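You operate a simulated robot arm through the tools that you are given. There is no shell and no other tool. Be economical: measure what you need, move in short steps, check, and stop when the job is done.

Carry out the task below with a simulated robot arm. There is one attempt and no reset: what you move stays moved.

Task
Move the dividers to the yellow and red slots, then put the socks from the folding board in the box.
Fine: black socks at the black mark, grey socks at the blue mark.

It is judged by the outcome, as a careful person would: the job done as asked, and still so three seconds after it is handed in. It fails if anything else is knocked over, pushed out of place, dropped, spilled or broken.

Robot
A 6-joint arm with a two-finger parallel gripper, fixed in place. Base frame: the origin is at the foot of the arm, x ahead of it, y to its left, z up; the work surface is at about z = 0.005. Units: m, degrees, N and s.
With the tool pointing down near the work surface it reaches from about 0.16 to 0.4 m from the base axis. Its first joint turns from -66.0 to 66.0 degrees. Payload 1.57 kg.
The tool frame sits at the grasp point between the pads (the TCP): z along the fingers, y along the line on which they close. The tips reach 0.03 m beyond it. Largest opening 0.08 m; finger width 0.017, thickness 0.012; the body of the gripper, 0.04 by 0.082 m, starts 0.08 m behind the TCP.
Orientation is that of the tool frame in the base frame, as a unit quaternion [x, y, z, w]. With the fingers straight down and closing along the base's y, the tool's x points along the base's -x, its y along +y and its z along -z.

Tools
- The arm moves only by the tool arm_command. Its argument "increments" is a list of rows, each a list of 7 numbers: the shift along the tool's x, y, z in units of 100 mm (1.0 is 100 mm), then the turn, a rotation vector about the tool's x, y, z in units of 90 degrees (1.0 is 90 degrees), then the opening, from 0 (shut) to 1 (fully open). In form: [[dx, dy, dz, ax, ay, az, claw], ...]. A call has 1 to 12 rows; each row is the pose to reach, as a shift and turn from the pose commanded when the call began, along the tool's axes at that moment. A call with a number of a shift or a turn outside -1 to 1 is refused whole. Rows are played at 5 a second. More than 0.05 m and 8.6 degrees between two rows, or a gripper value outside its range, and nothing of the call is played. Where a pose cannot be reached the arm comes as near as it can. A force on the tool above 40 N (or 10 N above the force at the start of the call, whichever is more), or a blocked arm, ends the call early, and 0.2 s more pass. Each finger travels about 0.153 m/s and halts on what it meets, pressing with about 26 N; the grip force reading is that of the motor and also rises with nothing between the fingers. The clock runs only during rows and for 0.2 s after the last one: add rows that repeat a pose to give the fingers time. The reply holds the time, the measured pose of the TCP, the force on the tool along the base axes, the opening and the grip force, in the units named above and with some noise, with the torque about the TCP (base axes, N m) and any sound that the robot's microphone picked up.
- Cameras (640 x 400 px; columns grow to the right, rows downward): "scene" is fixed at [0.0414, -0.3302, 0.4081]; the picture's right is [0.85, -0.53, 0.00], its down [-0.38, -0.61, -0.70] and it looks along [0.37, 0.59, -0.72] (base axes); focal length 226 px, centre (320, 200). "wrist" rides on the gripper at [0.072, -0.007, -0.122] in the tool frame; the picture's right is [0.09, 1.00, 0.00], its down [-0.84, 0.08, -0.54] and it looks along [-0.54, 0.05, 0.84] (tool axes); focal length 238 px, centre (320, 200). There is no depth. A picture from a camera that has moved, and an enlarged one, comes with that camera's place and axes in the base frame and with its lens.
- grab_frame(camera): a new picture of that camera. The clock stands still meanwhile.
- enlarge(camera, box): a new picture of the part [left, top, right, bottom] of that camera's present view, enlarged. The clock stands still meanwhile.
- hand_in(): hands the job in; it is judged then, once.

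Go step by step. Nothing tells you positions but the pictures and the camera data: compare them with the known pose of the tool, close in by small moves and look again before you grip or let go. The budget is 120 turns and 84 pictures, counting those below and the enlarged ones. Unless the task says otherwise, let go and move clear before handing in, and close with one line.

The tools are called by a JSON object that holds its "name" and its "arguments". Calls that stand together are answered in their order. arm_command: Moves the arm, as the interface text tells. Its arguments: {"type":"object","properties":{"increments":{"type":"array","items":{"type":"array","items":{"type":"number"}}}},"required":["increments"]} The other tools are called the same way: grab_frame (camera) takes a picture; enlarge (camera, box) takes an enlarged picture of a part of a camera's view; hand_in () hands the job in.

At the start:

```text
t: 0.0
tool_pos: [0.2361, -0.1398, 0.2341]
tool_rot: [0.0, 1.0, 0.0, 0.0]
ft_force: [-1.0, -0.1, -0.2]
wrist_torque: [0.01, 0.0, -0.03]
finger_gap: 0.08
grip_force: 0.0
```

scene: 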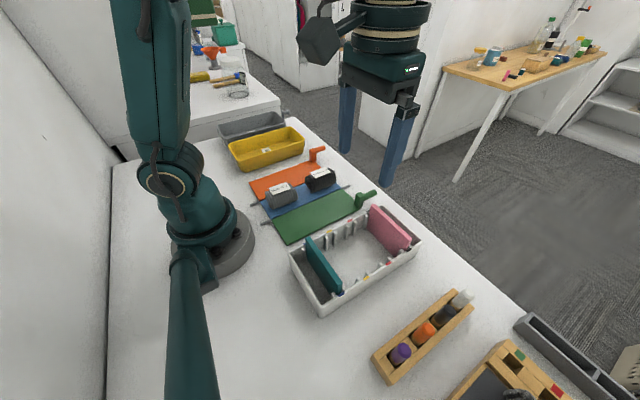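
wrist: 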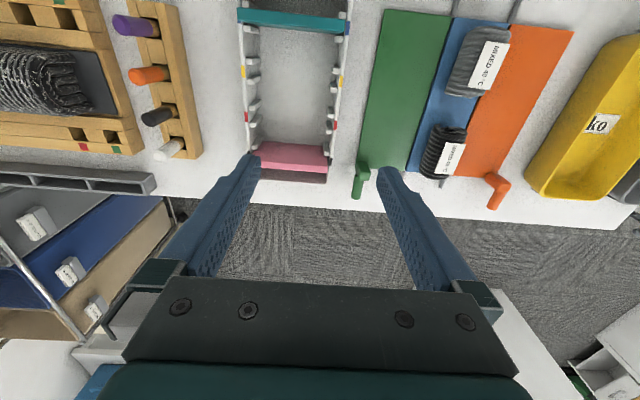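

I see a white box with two dividers (teal, pink), slots with coloured marks, and a folding board with two socks rolls. I'll take closer looks at the box and the board first.

{"name": "enlarge", "arguments": {"camera": "scene", "box": [280, 190, 430, 320]}}

{"name": "enlarge", "arguments": {"camera": "wrist", "box": [220, 0, 370, 190]}}

{"name": "enlarge", "arguments": {"camera": "wrist", "box": [340, 0, 580, 210]}}

```text
3.08 times, centred on (355, 255) of scene
camera zoom: at [0.0414, -0.3302, 0.4081], right [0.85, -0.53, 0.0], down [-0.38, -0.61, -0.7], along [0.37, 0.59, -0.72], focal length 694 px, centre (212, 31)
```

zoom: 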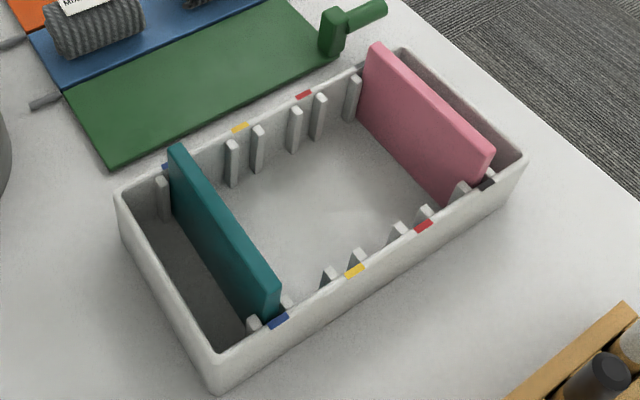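

```text
2.11 times, centred on (295, 95) of wrist
camera zoom: at [0.1628, -0.147, 0.3561], right [-0.09, 1.0, 0.0], down [0.84, 0.08, 0.54], along [0.54, 0.05, -0.84], focal length 502 px, centre (373, 421)
```

zoom: 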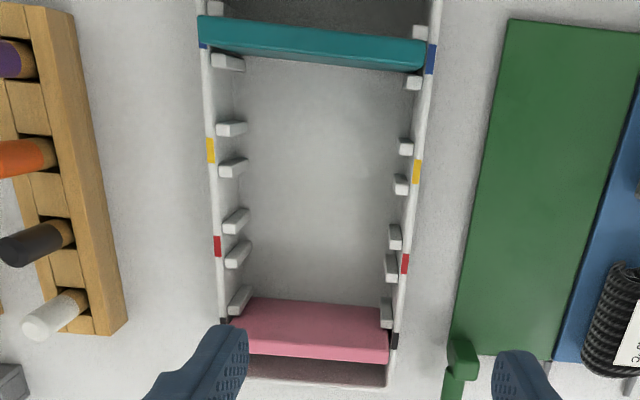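

```text
1.90 times, centred on (460, 105) of wrist
camera zoom: at [0.1628, -0.147, 0.3561], right [-0.09, 1.0, 0.0], down [0.84, 0.08, 0.54], along [0.54, 0.05, -0.84], focal length 454 px, centre (53, 381)
```

zoom: 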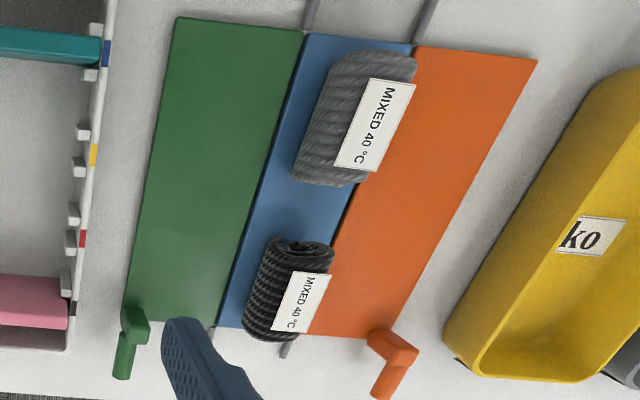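

The box is aligned with the axes (y centre about -0.176). The slots are at x ≈ 0.143 (blue), 0.193 (yellow), 0.242 (red) and 0.291 (black), with the rim at z ≈ 0.055 and divider tops at ≈ 0.08. I'll turn the tool 90° so the fingers close along x.

{"name": "arm_command", "arguments": {"increments": [[0, 0, 0, 0, 0, 0.0833, 1], [0, 0, 0, 0, 0, 0.1667, 1], [0, 0, 0, 0, 0, 0.25, 1], [0, 0, 0, 0, 0, 0.3333, 1], [0, 0, 0, 0, 0, 0.4167, 1], [0, 0, 0, 0, 0, 0.5, 0.8], [0, 0, 0, 0, 0, 0.5833, 0.6], [0, 0, 0, 0, 0, 0.6667, 0.4], [0, 0, 0, 0, 0, 0.75, 0.35], [0, 0, 0, 0, 0, 0.8333, 0.35], [0, 0, 0, 0, 0, 0.9167, 0.35], [0, 0, 0, 0, 0, 1.0, 0.35]]}}

```text
t: 2.6
tool_pos: [0.2343, -0.1391, 0.2348]
tool_rot: [0.708, 0.706, 0.0, 0.0]
ft_force: [1.0, 0.5, -0.3]
wrist_torque: [-0.03, 0.02, 0.01]
finger_gap: 0.0279
grip_force: 0.0
```

The tool is turned. Next I move above the pink divider and look.

{"name": "arm_command", "arguments": {"increments": [[-0.12, 0.19, 0.25, 0, 0, 0, 0.35], [-0.25, 0.38, 0.5, 0, 0, 0, 0.35], [-0.37, 0.56, 0.75, 0, 0, 0, 0.35], [-0.37, 0.56, 0.95, 0, 0, 0, 0.35], [-0.37, 0.56, 0.95, 0, 0, 0, 0.35]]}}

{"name": "grab_frame", "arguments": {"camera": "wrist"}}

{"name": "enlarge", "arguments": {"camera": "scene", "box": [280, 170, 440, 320]}}

```text
t: 3.8
tool_pos: [0.291, -0.1753, 0.1387]
tool_rot: [0.707, 0.707, 0.0, 0.0]
ft_force: [-0.1, 0.9, 0.2]
wrist_torque: [0.0, -0.01, 0.0]
finger_gap: 0.0279
grip_force: 0.1
```

```text
78 pictures are left
camera wrist: at [0.2836, -0.1038, 0.2609], right [1.0, 0.09, 0.0], down [0.08, -0.84, 0.54], along [0.05, -0.54, -0.84], focal length 238 px, centre (320, 200)
```

wrist: 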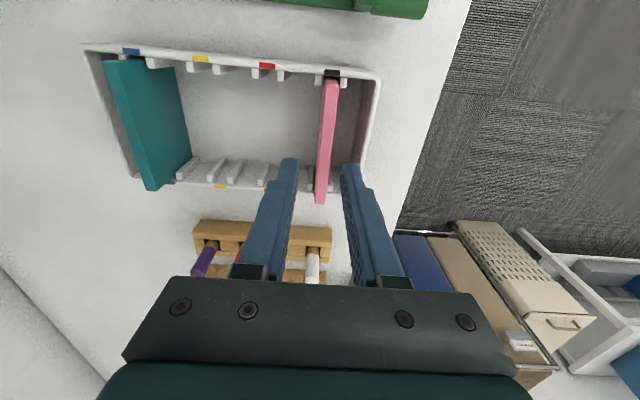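

```text
2.67 times, centred on (360, 245) of scene
camera zoom: at [0.0414, -0.3302, 0.4081], right [0.85, -0.53, 0.0], down [-0.38, -0.61, -0.7], along [0.37, 0.59, -0.72], focal length 602 px, centre (213, 80)
```

zoom: 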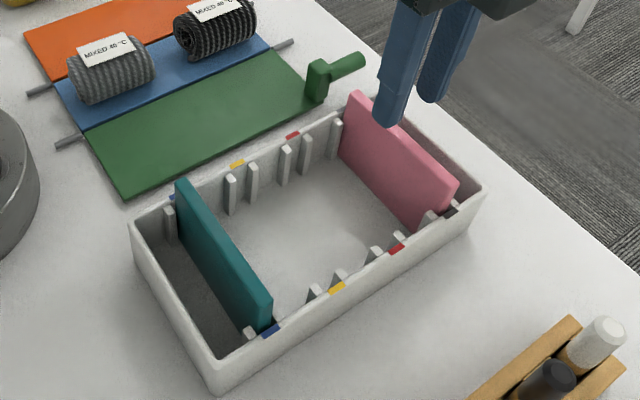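

Alignment looks good, with the pink divider at x ≈ 0.292. I'll descend so the tips straddle its top, then look before gripping.

{"name": "arm_command", "arguments": {"increments": [[0, 0.015, 0.2, 0, 0, 0, 0.35], [0, 0.015, 0.4, 0, 0, 0, 0.35], [0, 0.015, 0.54, 0, 0, 0, 0.35], [0, 0.015, 0.54, 0, 0, 0, 0.35]]}}

{"name": "enlarge", "arguments": {"camera": "wrist", "box": [200, 0, 440, 250]}}

{"name": "enlarge", "arguments": {"camera": "scene", "box": [330, 170, 440, 270]}}

```text
t: 4.8
tool_pos: [0.2914, -0.1765, 0.0843]
tool_rot: [0.707, 0.707, 0.0, 0.0]
ft_force: [0.3, 1.1, 0.3]
wrist_torque: [0.0, -0.03, -0.03]
finger_gap: 0.0278
grip_force: 0.0
```

```text
1.60 times, centred on (320, 125) of wrist
camera zoom: at [0.2851, -0.1051, 0.2074], right [1.0, 0.09, 0.0], down [0.08, -0.84, 0.54], along [0.05, -0.54, -0.84], focal length 381 px, centre (320, 320)
```

zoom: 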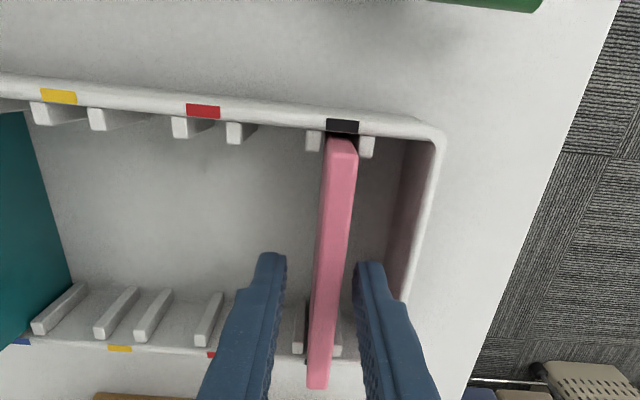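

```text
4.00 times, centred on (385, 220) of scene
camera zoom: at [0.0414, -0.3302, 0.4081], right [0.85, -0.53, 0.0], down [-0.38, -0.61, -0.7], along [0.37, 0.59, -0.72], focal length 902 px, centre (60, 120)
```

zoom: 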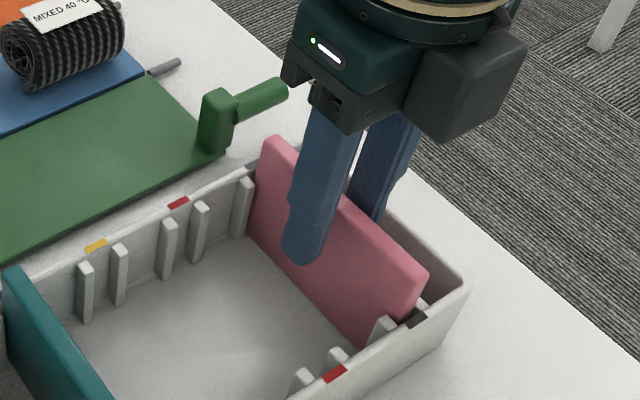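

The fingers straddle the divider, which sits about 2 mm further in +x. I'll shift and close.

{"name": "arm_command", "arguments": {"increments": [[0, 0.02, 0, 0, 0, 0, 0.35], [0, 0.02, 0, 0, 0, 0, 0.25], [0, 0.02, 0, 0, 0, 0, 0.15], [0, 0.02, 0, 0, 0, 0, 0.05], [0, 0.02, 0, 0, 0, 0, 0.0], [0, 0.02, 0, 0, 0, 0, 0.0]]}}

```text
t: 6.2
tool_pos: [0.2946, -0.1762, 0.0851]
tool_rot: [0.707, 0.707, 0.001, 0.0]
ft_force: [0.3, -0.1, 0.2]
wrist_torque: [-0.01, 0.0, 0.0]
finger_gap: 0.0091
grip_force: 26.4
```

The pink divider is gripped at x ≈ 0.294 with a 9 mm thickness. I'll lift it clear.

{"name": "arm_command", "arguments": {"increments": [[0, 0, -0.1, 0, 0, 0, 0], [0, 0, -0.2, 0, 0, 0, 0], [0, 0, -0.4, 0, 0, 0, 0], [0, 0, -0.6, 0, 0, 0, 0], [0, 0, -0.75, 0, 0, 0, 0], [0, 0, -0.75, 0, 0, 0, 0]]}}

{"name": "grab_frame", "arguments": {"camera": "wrist"}}

{"name": "enlarge", "arguments": {"camera": "scene", "box": [280, 140, 440, 300]}}

```text
t: 7.6
tool_pos: [0.2949, -0.1769, 0.1589]
tool_rot: [0.707, 0.708, 0.0, -0.001]
ft_force: [0.9, -0.9, -0.2]
wrist_torque: [0.01, 0.04, 0.0]
finger_gap: 0.0091
grip_force: 25.5
```

```text
74 pictures are left
camera wrist: at [0.2873, -0.1064, 0.2813], right [1.0, 0.09, 0.0], down [0.08, -0.84, 0.54], along [0.05, -0.54, -0.84], focal length 238 px, centre (320, 200)
```

wrist: 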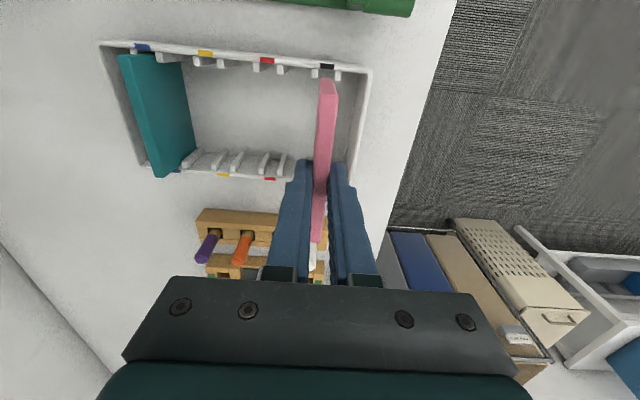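

```text
2.50 times, centred on (360, 220) of scene
camera zoom: at [0.0414, -0.3302, 0.4081], right [0.85, -0.53, 0.0], down [-0.38, -0.61, -0.7], along [0.37, 0.59, -0.72], focal length 564 px, centre (220, 150)
```

zoom: 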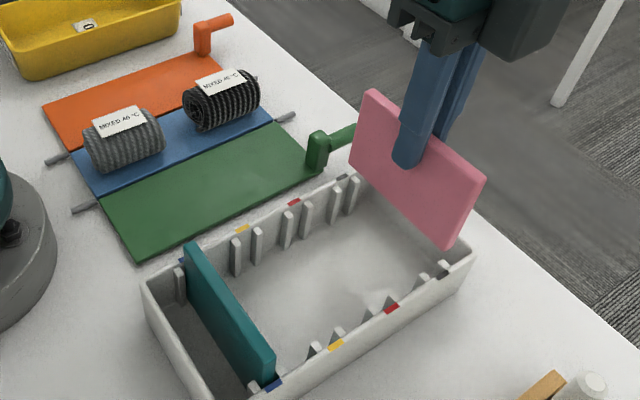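

Divider is out and hanging straight. The slot pitch measures 0.050 m, so I shift -50 mm in x to the red slot and lower part way.

{"name": "arm_command", "arguments": {"increments": [[0, -0.25, 0, 0, 0, 0, 0], [0, -0.5, 0, 0, 0, 0, 0], [0, -0.5, 0.12, 0, 0, 0, 0], [0, -0.5, 0.2, 0, 0, 0, 0], [0, -0.5, 0.2, 0, 0, 0, 0]]}}

{"name": "enlarge", "arguments": {"camera": "wrist", "box": [200, 0, 440, 250]}}

{"name": "enlarge", "arguments": {"camera": "scene", "box": [310, 160, 440, 290]}}

```text
t: 8.8
tool_pos: [0.2448, -0.1769, 0.1396]
tool_rot: [0.707, 0.707, 0.0, 0.0]
ft_force: [0.6, 0.3, -0.5]
wrist_torque: [0.0, 0.01, -0.03]
finger_gap: 0.0091
grip_force: 25.5
```

```text
1.60 times, centred on (320, 125) of wrist
camera zoom: at [0.2372, -0.1058, 0.2618], right [1.0, 0.09, 0.0], down [0.08, -0.84, 0.54], along [0.05, -0.54, -0.84], focal length 381 px, centre (320, 320)
```

zoom: 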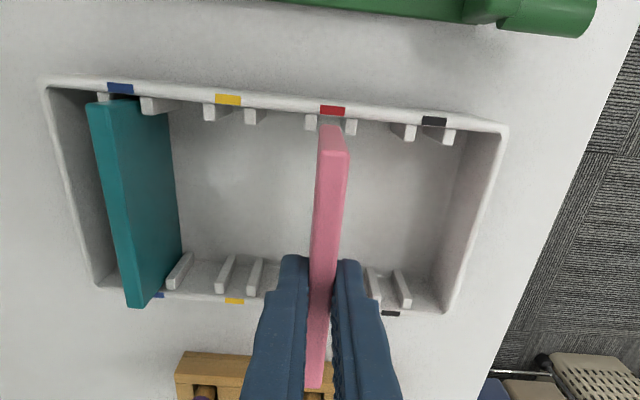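

```text
3.08 times, centred on (375, 225) of scene
camera zoom: at [0.0414, -0.3302, 0.4081], right [0.85, -0.53, 0.0], down [-0.38, -0.61, -0.7], along [0.37, 0.59, -0.72], focal length 694 px, centre (151, 123)
```

zoom: 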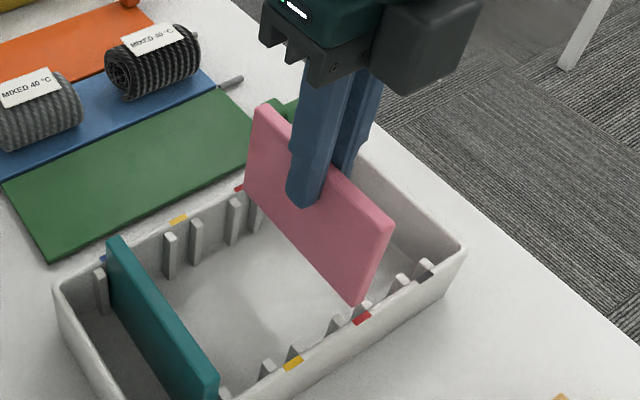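

The lower edge lines up with the slot between the ribs at the red mark. Lowering gently.

{"name": "arm_command", "arguments": {"increments": [[0, 0, 0.1, 0, 0, 0, 0], [0, 0, 0.2, 0, 0, 0, 0], [0, 0, 0.3, 0, 0, 0, 0], [0, 0, 0.4, 0, 0, 0, 0], [0, 0, 0.48, 0, 0, 0, 0], [0, 0, 0.54, 0, 0, 0, 0], [0, 0, 0.54, 0, 0, 0, 0]]}}

{"name": "enlarge", "arguments": {"camera": "wrist", "box": [200, 0, 440, 250]}}

{"name": "enlarge", "arguments": {"camera": "scene", "box": [310, 160, 440, 290]}}

```text
t: 10.4
tool_pos: [0.2451, -0.1762, 0.0852]
tool_rot: [0.707, 0.707, 0.0, 0.0]
ft_force: [0.1, 0.1, -1.4]
wrist_torque: [-0.01, 0.01, 0.01]
finger_gap: 0.0091
grip_force: 25.9
```

```text
1.60 times, centred on (320, 125) of wrist
camera zoom: at [0.2377, -0.1059, 0.2077], right [1.0, 0.09, 0.0], down [0.08, -0.84, 0.54], along [0.05, -0.54, -0.84], focal length 381 px, centre (320, 320)
```

zoom: 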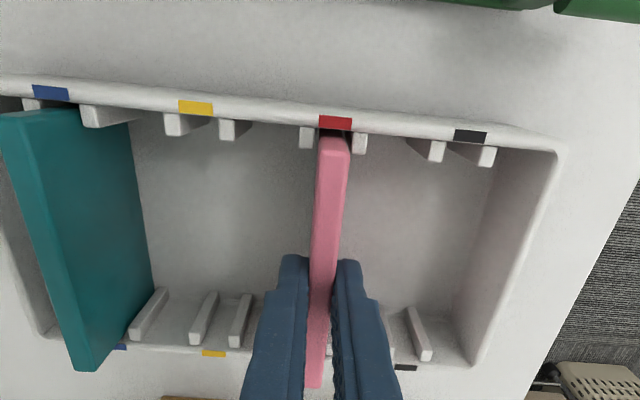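

```text
3.08 times, centred on (375, 225) of scene
camera zoom: at [0.0414, -0.3302, 0.4081], right [0.85, -0.53, 0.0], down [-0.38, -0.61, -0.7], along [0.37, 0.59, -0.72], focal length 694 px, centre (151, 123)
```

zoom: 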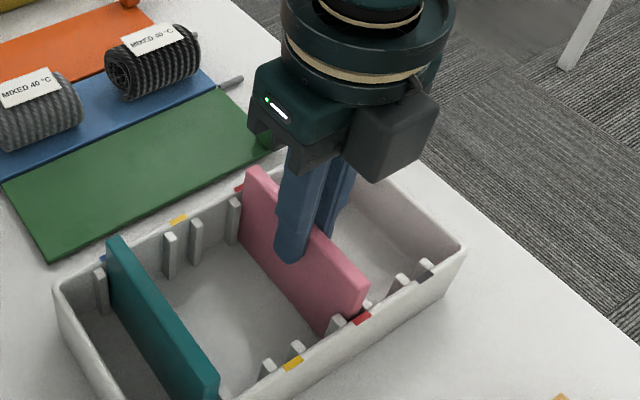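

Pink is seated in the red slot. I release, rise, and go above the teal divider.

{"name": "arm_command", "arguments": {"increments": [[0, 0, 0, 0, 0, 0, 0.15], [0, 0, 0, 0, 0, 0, 0.35], [0, 0, 0, 0, 0, 0, 0.35], [0, 0, -0.25, 0, 0, 0, 0.35], [0, 0, -0.5, 0, 0, 0, 0.35], [0, -0.3, -0.5, 0, 0, 0, 0.35], [0, -0.65, -0.5, 0, 0, 0, 0.35], [0, -1.0, -0.5, 0, 0, 0, 0.35], [0, -1.0, -0.5, 0, 0, 0, 0.35]]}}

{"name": "grab_frame", "arguments": {"camera": "wrist"}}

{"name": "enlarge", "arguments": {"camera": "scene", "box": [270, 170, 440, 320]}}

```text
t: 12.4
tool_pos: [0.1426, -0.1761, 0.1346]
tool_rot: [0.707, 0.707, 0.0, -0.001]
ft_force: [-0.2, 0.4, 0.3]
wrist_torque: [0.01, 0.02, 0.01]
finger_gap: 0.0282
grip_force: 0.1
```

```text
68 pictures are left
camera wrist: at [0.1359, -0.1055, 0.2566], right [1.0, 0.09, 0.0], down [0.08, -0.84, 0.54], along [0.05, -0.54, -0.84], focal length 238 px, centre (320, 200)
```

wrist: 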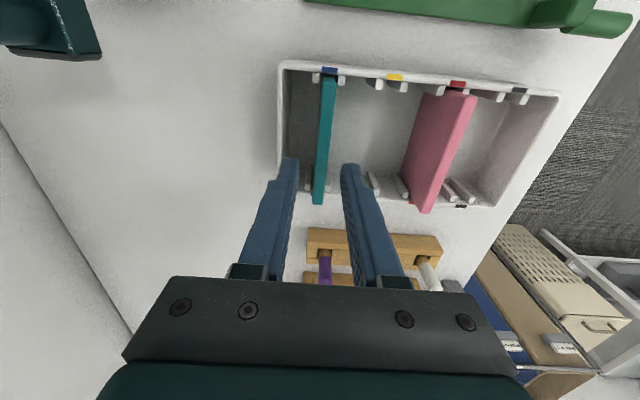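

```text
2.67 times, centred on (355, 245) of scene
camera zoom: at [0.0414, -0.3302, 0.4081], right [0.85, -0.53, 0.0], down [-0.38, -0.61, -0.7], along [0.37, 0.59, -0.72], focal length 602 px, centre (227, 80)
```

zoom: 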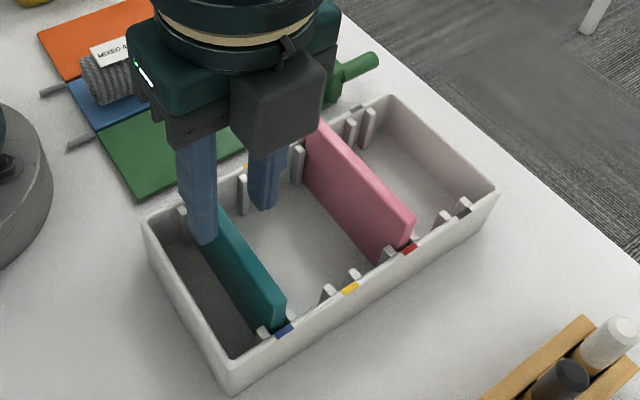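

Teal is at x ≈ 0.144, and the fingers clear the end wall. I'll narrow slightly, descend and close.

{"name": "arm_command", "arguments": {"increments": [[0, 0.01, 0, 0, 0, 0, 0.29], [0, 0.01, 0.2, 0, 0, 0, 0.29], [0, 0.01, 0.4, 0, 0, 0, 0.29], [0, 0.01, 0.49, 0, 0, 0, 0.29], [0, 0.01, 0.49, 0, 0, 0, 0.29], [0, 0.01, 0.49, 0, 0, 0, 0.15], [0, 0.01, 0.49, 0, 0, 0, 0.05], [0, 0.01, 0.49, 0, 0, 0, 0.0], [0, 0.01, 0.49, 0, 0, 0, 0.0]]}}

```text
t: 14.4
tool_pos: [0.1446, -0.1773, 0.0864]
tool_rot: [0.707, 0.707, 0.0, 0.0]
ft_force: [0.4, 0.4, 0.0]
wrist_torque: [0.01, 0.01, 0.01]
finger_gap: 0.0087
grip_force: 26.1
```

Teal is gripped. I lift, shift +50 mm to the yellow slot and lower part way.

{"name": "arm_command", "arguments": {"increments": [[0, 0, -0.1, 0, 0, 0, 0], [0, 0, -0.3, 0, 0, 0, 0], [0, 0, -0.5, 0, 0, 0, 0], [0, 0, -0.75, 0, 0, 0, 0], [0, 0, -0.75, 0, 0, 0, 0], [0, 0.25, -0.75, 0, 0, 0, 0], [0, 0.5, -0.75, 0, 0, 0, 0], [0, 0.5, -0.65, 0, 0, 0, 0], [0, 0.5, -0.55, 0, 0, 0, 0], [0, 0.5, -0.55, 0, 0, 0, 0]]}}

{"name": "enlarge", "arguments": {"camera": "wrist", "box": [200, 0, 440, 250]}}

{"name": "enlarge", "arguments": {"camera": "scene", "box": [280, 170, 420, 310]}}

```text
t: 16.6
tool_pos: [0.1937, -0.1767, 0.1406]
tool_rot: [0.706, 0.708, -0.001, 0.0]
ft_force: [-0.4, 0.0, 0.0]
wrist_torque: [-0.02, 0.0, 0.02]
finger_gap: 0.0092
grip_force: 25.5
```

```text
1.60 times, centred on (320, 125) of wrist
camera zoom: at [0.188, -0.1053, 0.2632], right [1.0, 0.09, 0.0], down [0.08, -0.84, 0.54], along [0.05, -0.54, -0.84], focal length 381 px, centre (320, 320)
```

zoom: 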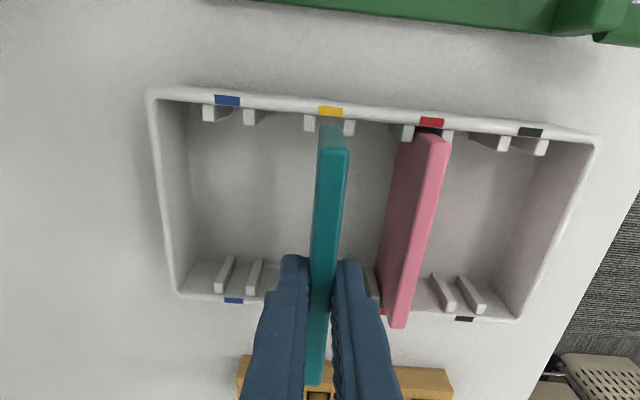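

```text
2.86 times, centred on (350, 240) of scene
camera zoom: at [0.0414, -0.3302, 0.4081], right [0.85, -0.53, 0.0], down [-0.38, -0.61, -0.7], along [0.37, 0.59, -0.72], focal length 645 px, centre (234, 86)
```

zoom: 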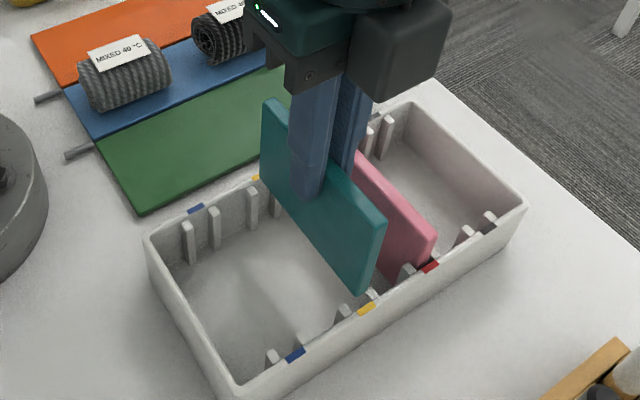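

Lined up with the yellow slot. I'll lower it home, check, then release and rise.

{"name": "arm_command", "arguments": {"increments": [[0, 0, 0.1, 0, 0, 0, 0], [0, 0, 0.2, 0, 0, 0, 0], [0, 0, 0.3, 0, 0, 0, 0], [0, 0, 0.4, 0, 0, 0, 0], [0, 0, 0.48, 0, 0, 0, 0], [0, 0, 0.545, 0, 0, 0, 0], [0, 0, 0.545, 0, 0, 0, 0]]}}

{"name": "enlarge", "arguments": {"camera": "wrist", "box": [200, 0, 440, 250]}}

```text
t: 18.2
tool_pos: [0.1958, -0.1759, 0.0872]
tool_rot: [0.707, 0.707, 0.001, -0.001]
ft_force: [0.6, 0.2, -1.3]
wrist_torque: [0.0, -0.02, 0.02]
finger_gap: 0.009
grip_force: 26.0
```

```text
1.60 times, centred on (320, 125) of wrist
camera zoom: at [0.1885, -0.1051, 0.2091], right [1.0, 0.09, 0.0], down [0.08, -0.84, 0.54], along [0.05, -0.54, -0.84], focal length 381 px, centre (320, 320)
```

zoom: 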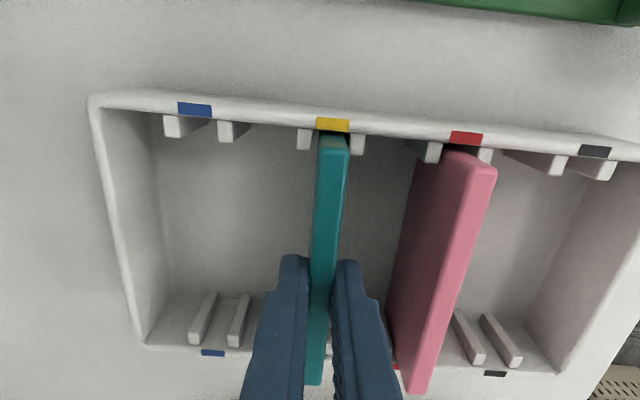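

Teal is seated in the yellow slot. Releasing, rising, and looking from above.

{"name": "arm_command", "arguments": {"increments": [[0, 0, 0, 0, 0, 0, 0.15], [0, 0, 0, 0, 0, 0, 0.3], [0, 0, 0, 0, 0, 0, 0.3], [0, 0, -0.3, 0, 0, 0, 0.3], [0, 0, -0.6, 0, 0, 0, 0.3], [0, 0, -1.0, 0, 0, 0, 0.5], [0, 0, -1.0, 0, 0, 0, 0.8], [0, 0, -1.0, 0, 0, 0, 0.8]]}}

{"name": "enlarge", "arguments": {"camera": "scene", "box": [240, 140, 430, 320]}}

{"name": "grab_frame", "arguments": {"camera": "wrist"}}

```text
t: 20.0
tool_pos: [0.1951, -0.1773, 0.1876]
tool_rot: [0.707, 0.707, 0.0, 0.0]
ft_force: [-0.4, 0.3, -0.2]
wrist_torque: [-0.03, -0.01, -0.02]
finger_gap: 0.0639
grip_force: 0.1
```

```text
2.22 times, centred on (335, 230) of scene
camera zoom: at [0.0414, -0.3302, 0.4081], right [0.85, -0.53, 0.0], down [-0.38, -0.61, -0.7], along [0.37, 0.59, -0.72], focal length 501 px, centre (287, 133)
```

zoom: 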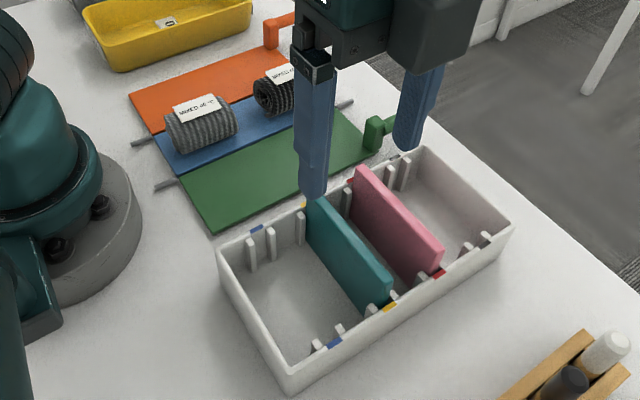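

```text
62 pictures are left
camera wrist: at [0.1879, -0.1057, 0.3096], right [1.0, 0.09, 0.0], down [0.08, -0.84, 0.54], along [0.05, -0.54, -0.84], focal length 238 px, centre (320, 200)
```

wrist: 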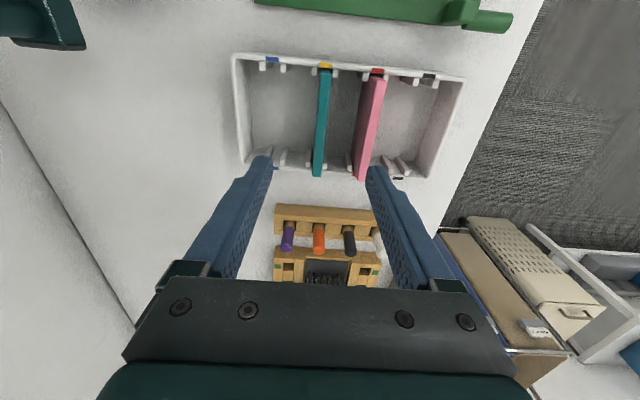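

Both dividers are correct. Now for the socks: grey is near (0.163, 0.035) and black near (0.273, 0.044). I turn back to closing along y and move over for a look.

{"name": "arm_command", "arguments": {"increments": [[0, 0, -0.1, 0, 0, -0.0833, 1], [0.05, 0, -0.2, 0, 0, -0.1667, 1], [0.15, 0, -0.3, 0, 0, -0.25, 1], [0.25, 0.1, -0.4, 0, 0, -0.3333, 1], [0.35, 0.15, -0.4, 0, 0, -0.4167, 1], [0.45, 0.2, -0.4, 0, 0, -0.5, 1], [0.55, 0.25, -0.4, 0, 0, -0.5833, 1], [0.65, 0.3, -0.4, 0, 0, -0.6667, 1], [0.75, 0.35, -0.4, 0, 0, -0.75, 1], [0.85, 0.4, -0.4, 0, 0, -0.8333, 1], [0.95, 0.4, -0.4, 0, 0, -0.9167, 1], [1.0, 0.4, -0.4, 0, 0, -1.0, 1]]}}

{"name": "arm_command", "arguments": {"increments": [[0, 0.3, 0, 0, 0, 0, 1], [0, 0.6, 0, 0, 0, 0, 1], [0, 0.9, 0, 0, 0, 0, 1], [0, 1.0, 0, 0, 0, 0, 1], [0, 1.0, 0, 0, 0, 0, 1]]}}

{"name": "grab_frame", "arguments": {"camera": "wrist"}}

{"name": "enlarge", "arguments": {"camera": "scene", "box": [230, 120, 400, 250]}}

```text
t: 22.6
tool_pos: [0.2343, -0.0758, 0.2278]
tool_rot: [-0.001, 1.0, 0.0, 0.0]
ft_force: [-0.3, -0.3, -1.0]
wrist_torque: [-0.02, 0.0, -0.02]
finger_gap: 0.0801
grip_force: 0.1
```

```text
t: 23.8
tool_pos: [0.2347, 0.0211, 0.227]
tool_rot: [0.0, 1.0, 0.001, 0.0]
ft_force: [0.0, 1.3, 0.7]
wrist_torque: [-0.01, 0.02, 0.0]
finger_gap: 0.0799
grip_force: 0.1
```

```text
61 pictures are left
camera wrist: at [0.1625, 0.0145, 0.3496], right [-0.09, 1.0, 0.0], down [0.84, 0.08, 0.54], along [0.54, 0.05, -0.84], focal length 238 px, centre (320, 200)
```

wrist: 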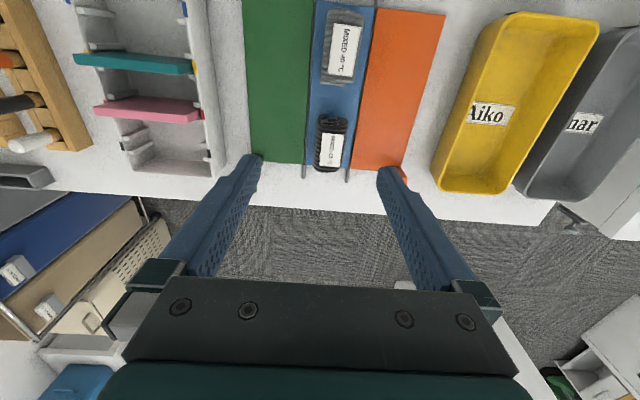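

```text
3.08 times, centred on (315, 185) of scene
camera zoom: at [0.0414, -0.3302, 0.4081], right [0.85, -0.53, 0.0], down [-0.38, -0.61, -0.7], along [0.37, 0.59, -0.72], focal length 694 px, centre (335, 246)
```

zoom: 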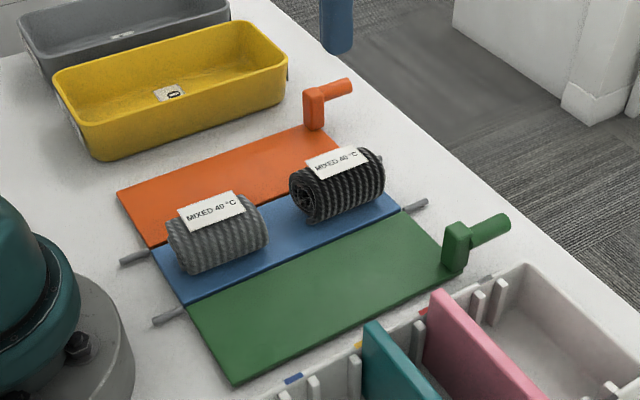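

I'll zoom in on the socks for precise placement.

{"name": "enlarge", "arguments": {"camera": "wrist", "box": [240, 0, 440, 190]}}

```text
2.11 times, centred on (340, 95) of wrist
camera zoom: at [0.1625, 0.0145, 0.3496], right [-0.09, 1.0, 0.0], down [0.84, 0.08, 0.54], along [0.54, 0.05, -0.84], focal length 502 px, centre (278, 421)
```

zoom: 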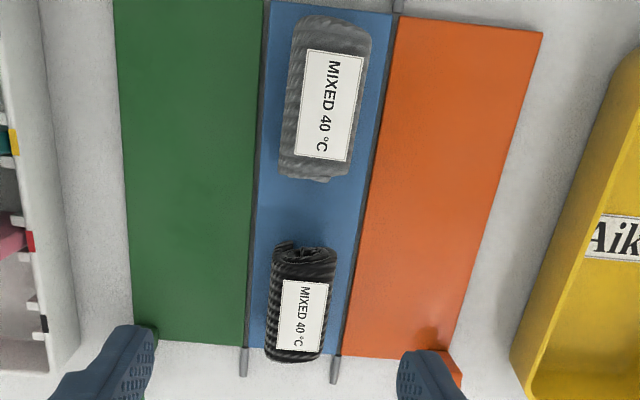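

Black roll is centred at about (0.279, 0.040) and is about 39 mm wide and 70 mm long along x. Grey is at about (0.166, 0.038), about 41 mm wide. I move above the black one.

{"name": "arm_command", "arguments": {"increments": [[-0.22, 0.1, 0.25, 0, 0, 0, 1], [-0.44, 0.195, 0.5, 0, 0, 0, 1], [-0.44, 0.195, 0.8, 0, 0, 0, 1], [-0.44, 0.195, 1.0, 0, 0, 0, 1], [-0.44, 0.195, 1.0, 0, 0, 0, 1]]}}

{"name": "grab_frame", "arguments": {"camera": "wrist"}}

{"name": "enlarge", "arguments": {"camera": "scene", "box": [230, 120, 400, 250]}}

```text
t: 25.0
tool_pos: [0.2803, 0.0413, 0.1256]
tool_rot: [0.0, 1.0, 0.0, 0.001]
ft_force: [0.7, 0.1, -0.2]
wrist_torque: [0.03, 0.01, -0.01]
finger_gap: 0.08
grip_force: 0.1
```

```text
58 pictures are left
camera wrist: at [0.2071, 0.0342, 0.2485], right [-0.09, 1.0, 0.0], down [0.84, 0.08, 0.54], along [0.54, 0.05, -0.84], focal length 238 px, centre (320, 200)
```

wrist: 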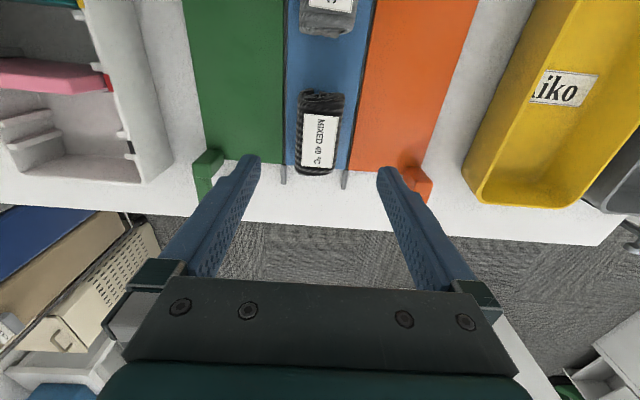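

```text
3.08 times, centred on (315, 185) of scene
camera zoom: at [0.0414, -0.3302, 0.4081], right [0.85, -0.53, 0.0], down [-0.38, -0.61, -0.7], along [0.37, 0.59, -0.72], focal length 694 px, centre (335, 246)
```

zoom: 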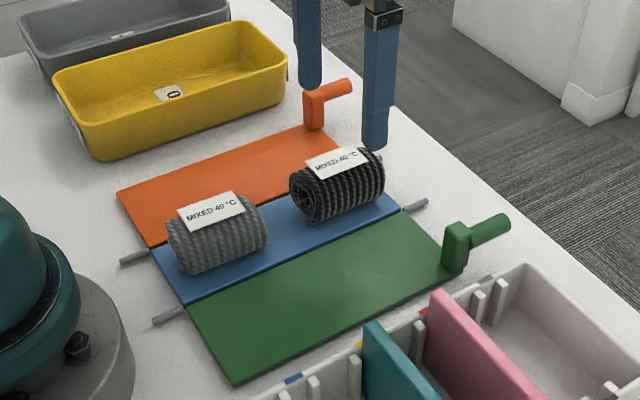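

Centred over the black roll. Descending in steps with the tips stopping at about z = 0.016.

{"name": "arm_command", "arguments": {"increments": [[0, 0, 0.25, 0, 0, 0, 0.85], [0, 0, 0.5, 0, 0, 0, 0.8], [0, 0, 0.65, 0, 0, 0, 0.8], [0, 0, 0.79, 0, 0, 0, 0.8], [0, 0, 0.79, 0, 0, 0, 0.8]]}}

{"name": "grab_frame", "arguments": {"camera": "wrist"}}

{"name": "enlarge", "arguments": {"camera": "scene", "box": [270, 140, 380, 230]}}

```text
t: 26.2
tool_pos: [0.2799, 0.0396, 0.0492]
tool_rot: [0.0, 1.0, 0.0, 0.0]
ft_force: [-0.2, 0.9, 0.5]
wrist_torque: [-0.01, 0.0, 0.0]
finger_gap: 0.064
grip_force: 0.1
```

```text
56 pictures are left
camera wrist: at [0.208, 0.033, 0.1721], right [-0.09, 1.0, 0.0], down [0.84, 0.08, 0.54], along [0.54, 0.05, -0.84], focal length 238 px, centre (320, 200)
```

wrist: 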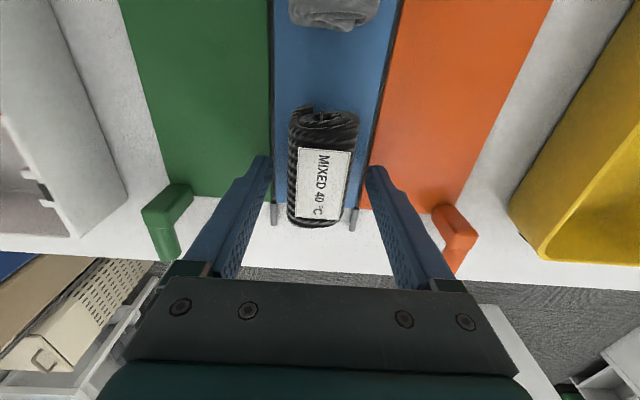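

```text
4.44 times, centred on (325, 185) of scene
camera zoom: at [0.0414, -0.3302, 0.4081], right [0.85, -0.53, 0.0], down [-0.38, -0.61, -0.7], along [0.37, 0.59, -0.72], focal length 1003 px, centre (298, 267)
```

zoom: 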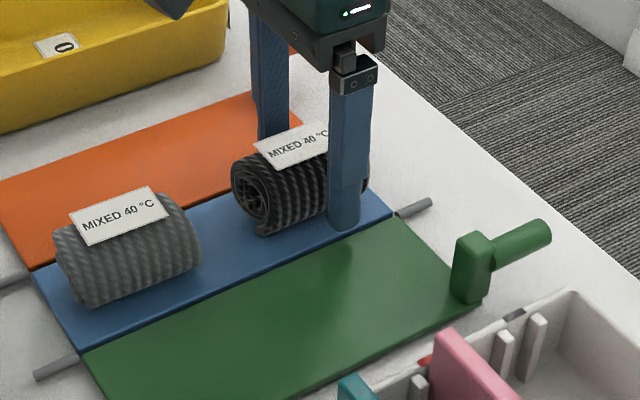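

The fingers straddle the roll at its middle. I go 5 mm lower, then close.

{"name": "arm_command", "arguments": {"increments": [[0.0, 0, 0.05, 0, 0, 0, 0.8], [0.0, 0, 0.05, 0, 0, 0, 0.65], [0.0, 0, 0.05, 0, 0, 0, 0.5], [0.0, 0, 0.05, 0, 0, 0, 0.4], [0.0, 0, 0.05, 0, 0, 0, 0.3], [0.0, 0, 0.05, 0, 0, 0, 0.3]]}}

```text
t: 27.6
tool_pos: [0.2802, 0.0407, 0.0439]
tool_rot: [0.0, 1.0, 0.0, 0.001]
ft_force: [0.9, -0.2, -0.2]
wrist_torque: [0.02, -0.01, -0.02]
finger_gap: 0.0433
grip_force: 25.5
```

Gripped (43 mm). Lifting and carrying toward the box.

{"name": "arm_command", "arguments": {"increments": [[0, 0, -0.1, 0, 0, 0, 0.3], [0, 0, -0.3, 0, 0, 0, 0.3], [0, 0, -0.55, 0, 0, 0, 0.3], [0, 0, -0.8, 0, 0, 0, 0.3], [0, 0, -1.0, 0, 0, 0, 0.3], [0, -0.25, -1.0, 0, 0, 0, 0.3], [0, -0.5, -1.0, 0, 0, 0, 0.3], [0, -0.75, -1.0, 0, 0, 0, 0.3], [0, -1.0, -1.0, 0, 0, 0, 0.3]]}}

{"name": "arm_command", "arguments": {"increments": [[0, -0.1, 0, 0, 0, 0.0833, 0.3], [0, -0.2, 0, 0, 0, 0.1667, 0.3], [0, -0.3, 0, 0, 0, 0.25, 0.3], [0, -0.4, 0, 0, 0, 0.3333, 0.3], [0, -0.5, 0, 0, 0, 0.4167, 0.3], [0, -0.6, 0, 0, 0, 0.5, 0.3], [0, -0.7, 0, 0, 0, 0.5833, 0.3], [0, -0.8, 0, 0, 0, 0.6667, 0.3], [0, -0.9, 0, 0, 0, 0.75, 0.3], [-0.05, -1.0, 0, 0, 0, 0.8333, 0.3], [-0.07, -1.0, 0, 0, 0, 0.9167, 0.3], [-0.07, -1.0, 0, 0, 0, 1.0, 0.3]]}}

{"name": "grab_frame", "arguments": {"camera": "wrist"}}

{"name": "enlarge", "arguments": {"camera": "scene", "box": [300, 100, 460, 280]}}

```text
t: 29.6
tool_pos: [0.2802, -0.0598, 0.1409]
tool_rot: [0.0, 1.0, 0.0, 0.0]
ft_force: [-0.2, -0.2, -0.6]
wrist_torque: [-0.02, -0.04, -0.04]
finger_gap: 0.0434
grip_force: 26.2
```

```text
t: 32.2
tool_pos: [0.286, -0.1585, 0.1435]
tool_rot: [0.708, 0.706, 0.0, 0.001]
ft_force: [0.0, 0.3, -1.1]
wrist_torque: [-0.03, 0.0, -0.02]
finger_gap: 0.0433
grip_force: 26.2
```

```text
54 pictures are left
camera wrist: at [0.2797, -0.0866, 0.2656], right [1.0, 0.09, 0.0], down [0.08, -0.84, 0.54], along [0.05, -0.54, -0.84], focal length 238 px, centre (320, 200)
```

wrist: 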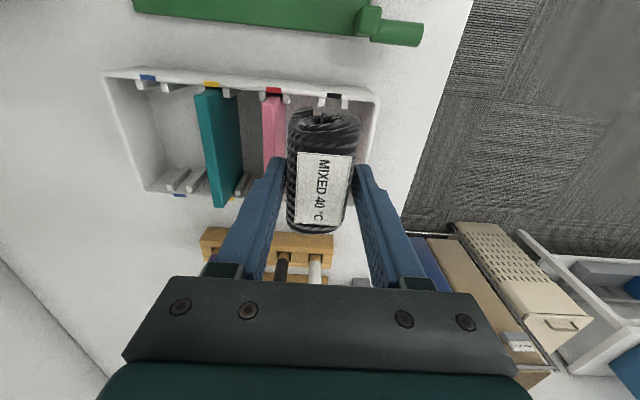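

```text
2.22 times, centred on (380, 190) of scene
camera zoom: at [0.0414, -0.3302, 0.4081], right [0.85, -0.53, 0.0], down [-0.38, -0.61, -0.7], along [0.37, 0.59, -0.72], focal length 501 px, centre (187, 222)
```

zoom: 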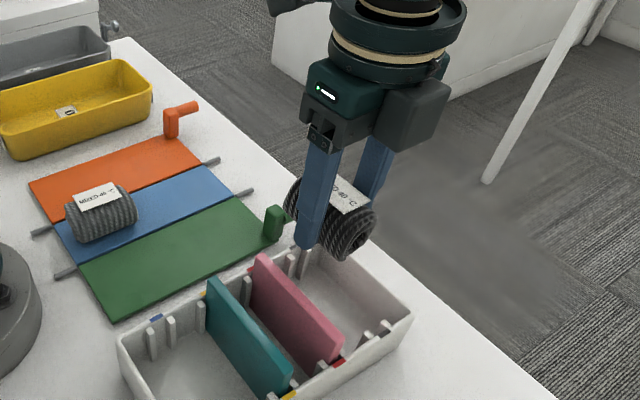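

The roll is over the black-mark compartment. I centre it in y, lower a little and check clearances.

{"name": "arm_command", "arguments": {"increments": [[-0.1, 0, 0, 0, 0, 0, 0.3], [-0.195, 0, 0.1, 0, 0, 0, 0.3], [-0.195, 0, 0.18, 0, 0, 0, 0.3], [-0.195, 0, 0.18, 0, 0, 0, 0.3]]}}

{"name": "enlarge", "arguments": {"camera": "wrist", "box": [200, 30, 440, 240]}}

{"name": "enlarge", "arguments": {"camera": "scene", "box": [320, 150, 430, 270]}}

```text
t: 33.2
tool_pos: [0.2864, -0.1773, 0.1246]
tool_rot: [0.707, 0.707, 0.0, 0.0]
ft_force: [-0.1, -0.1, 0.3]
wrist_torque: [0.01, 0.01, -0.02]
finger_gap: 0.0435
grip_force: 25.3
```

```text
1.90 times, centred on (320, 135) of wrist
camera zoom: at [0.2788, -0.1063, 0.248], right [1.0, 0.09, 0.0], down [0.08, -0.84, 0.54], along [0.05, -0.54, -0.84], focal length 454 px, centre (320, 324)
```

zoom: 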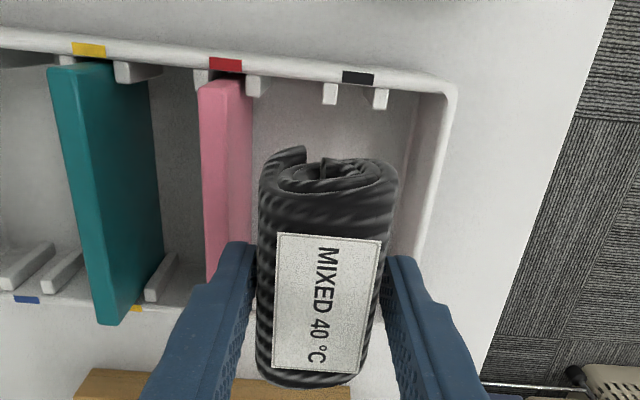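

```text
3.33 times, centred on (375, 210) of scene
camera zoom: at [0.0414, -0.3302, 0.4081], right [0.85, -0.53, 0.0], down [-0.38, -0.61, -0.7], along [0.37, 0.59, -0.72], focal length 752 px, centre (137, 167)
```

zoom: 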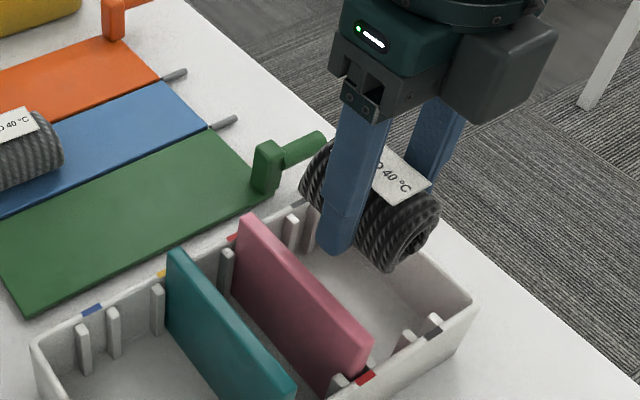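

The compartment centre is x ≈ 0.290. I'll shift 3.5 mm and lower between the divider and end wall.

{"name": "arm_command", "arguments": {"increments": [[0, 0.035, 0, 0, 0, 0, 0.3], [0, 0.035, 0.15, 0, 0, 0, 0.3], [0, 0.035, 0.3, 0, 0, 0, 0.3], [0, 0.035, 0.45, 0, 0, 0, 0.3], [0, 0.035, 0.6, 0, 0, 0, 0.3], [0, 0.035, 0.72, 0, 0, 0, 0.3], [0, 0.035, 0.78, 0, 0, 0, 0.3], [0, 0.035, 0.78, 0, 0, 0, 0.3]]}}

{"name": "enlarge", "arguments": {"camera": "wrist", "box": [200, 0, 440, 240]}}

{"name": "enlarge", "arguments": {"camera": "scene", "box": [320, 170, 430, 280]}}

```text
t: 35.0
tool_pos: [0.2895, -0.1758, 0.0472]
tool_rot: [0.707, 0.707, 0.0, 0.0]
ft_force: [0.4, 0.5, 0.2]
wrist_torque: [0.01, -0.01, 0.01]
finger_gap: 0.0434
grip_force: 25.6
```

```text
1.67 times, centred on (320, 120) of wrist
camera zoom: at [0.2824, -0.1049, 0.1694], right [1.0, 0.09, 0.0], down [0.08, -0.84, 0.54], along [0.05, -0.54, -0.84], focal length 397 px, centre (320, 333)
```

zoom: 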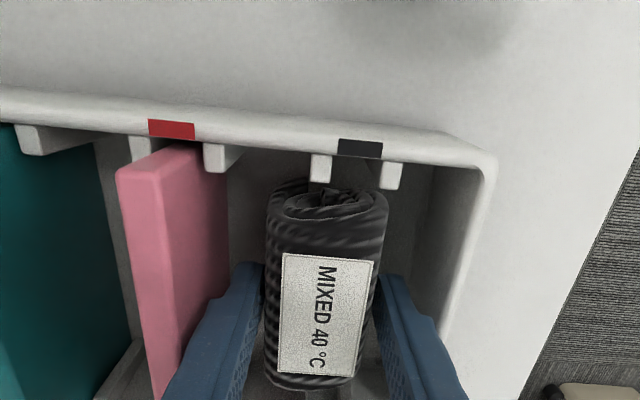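

```text
3.64 times, centred on (375, 225) of scene
camera zoom: at [0.0414, -0.3302, 0.4081], right [0.85, -0.53, 0.0], down [-0.38, -0.61, -0.7], along [0.37, 0.59, -0.72], focal length 820 px, centre (120, 109)
```

zoom: 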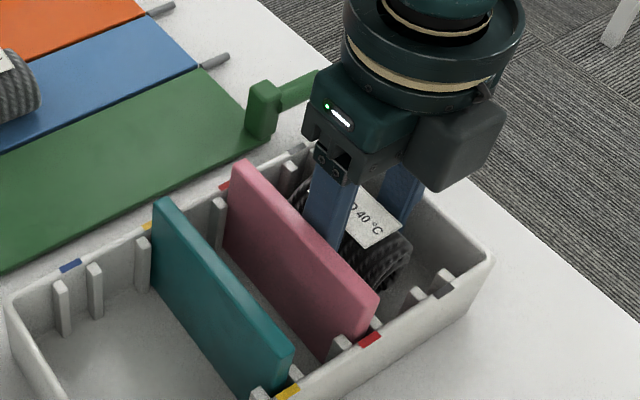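

Well placed with clearance either side. I feel down the last few millimetres.

{"name": "arm_command", "arguments": {"increments": [[0, 0, 0.02, 0, 0, 0, 0.3], [0, 0, 0.04, 0, 0, 0, 0.3], [0, 0, 0.04, 0, 0, 0, 0.3]]}}

```text
t: 35.8
tool_pos: [0.2898, -0.1766, 0.0422]
tool_rot: [0.707, 0.707, 0.0, 0.0]
ft_force: [0.3, 1.1, -1.0]
wrist_torque: [0.01, -0.04, -0.01]
finger_gap: 0.0436
grip_force: 25.8
```

{"name": "arm_command", "arguments": {"increments": [[0, 0, 0.01, 0, 0, 0, 0.3], [0, 0, 0.015, 0, 0, 0, 0.3], [0, 0, 0.015, 0, 0, 0, 0.3]]}}

```text
t: 36.6
tool_pos: [0.2903, -0.1771, 0.0416]
tool_rot: [0.707, 0.707, -0.001, 0.0]
ft_force: [-0.5, 0.3, -0.6]
wrist_torque: [-0.01, 0.0, 0.03]
finger_gap: 0.0437
grip_force: 26.6
```

The roll is at the floor within a millimetre or two. I release with a small opening and rise straight up.

{"name": "arm_command", "arguments": {"increments": [[0, 0, 0, 0, 0, 0, 0.56], [0, 0, 0, 0, 0, 0, 0.59], [0, 0, 0, 0, 0, 0, 0.6], [0, 0, 0, 0, 0, 0, 0.6]]}}

{"name": "enlarge", "arguments": {"camera": "wrist", "box": [200, 0, 440, 240]}}

```text
t: 37.6
tool_pos: [0.2895, -0.1769, 0.0414]
tool_rot: [0.707, 0.707, 0.0, -0.001]
ft_force: [-0.9, 0.2, 0.1]
wrist_torque: [0.0, 0.0, -0.02]
finger_gap: 0.0478
grip_force: 0.0
```

```text
1.67 times, centred on (320, 120) of wrist
camera zoom: at [0.2829, -0.1054, 0.1639], right [1.0, 0.09, 0.0], down [0.08, -0.84, 0.54], along [0.05, -0.54, -0.84], focal length 397 px, centre (320, 333)
```

zoom: 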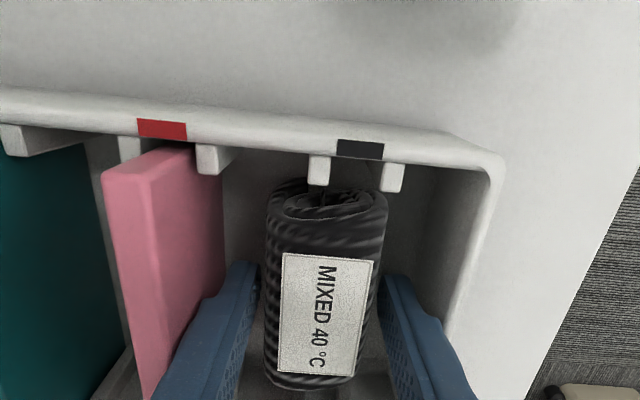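

Released, and the roll sits still. Rising and checking.

{"name": "arm_command", "arguments": {"increments": [[0, 0, -0.1, 0, 0, 0, 0.6], [0, 0, -0.3, 0, 0, 0, 0.6], [0, 0, -0.5, 0, 0, 0, 0.6], [0, 0, -0.75, 0, 0, 0, 0.6], [0, 0, -1.0, 0, 0, 0, 0.6], [0, 0, -1.0, 0, 0, 0, 0.6]]}}

{"name": "grab_frame", "arguments": {"camera": "wrist"}}

{"name": "enlarge", "arguments": {"camera": "scene", "box": [280, 170, 440, 310]}}

```text
t: 39.0
tool_pos: [0.29, -0.1786, 0.1417]
tool_rot: [0.707, 0.707, -0.001, 0.0]
ft_force: [-0.3, 0.0, 0.6]
wrist_torque: [-0.01, 0.01, 0.01]
finger_gap: 0.0479
grip_force: 0.0
```

```text
47 pictures are left
camera wrist: at [0.2834, -0.1067, 0.2644], right [1.0, 0.09, 0.0], down [0.08, -0.84, 0.54], along [0.05, -0.54, -0.84], focal length 238 px, centre (320, 200)
```

wrist: 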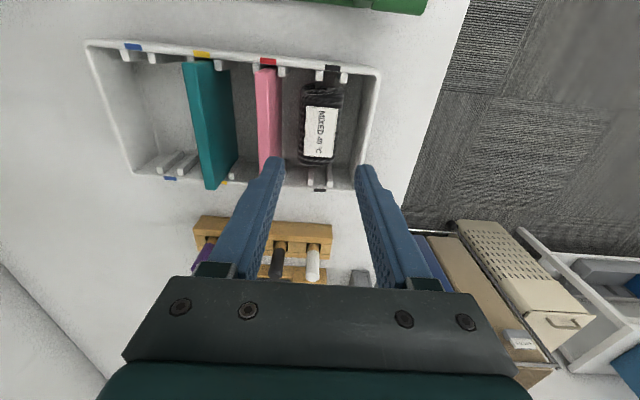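

```text
2.86 times, centred on (360, 240) of scene
camera zoom: at [0.0414, -0.3302, 0.4081], right [0.85, -0.53, 0.0], down [-0.38, -0.61, -0.7], along [0.37, 0.59, -0.72], focal length 645 px, centre (206, 86)
```

zoom: 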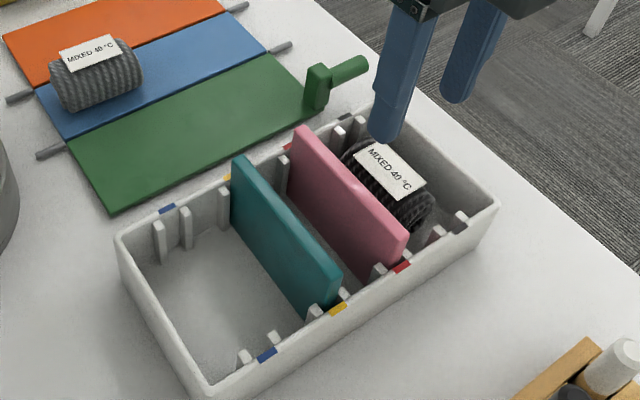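

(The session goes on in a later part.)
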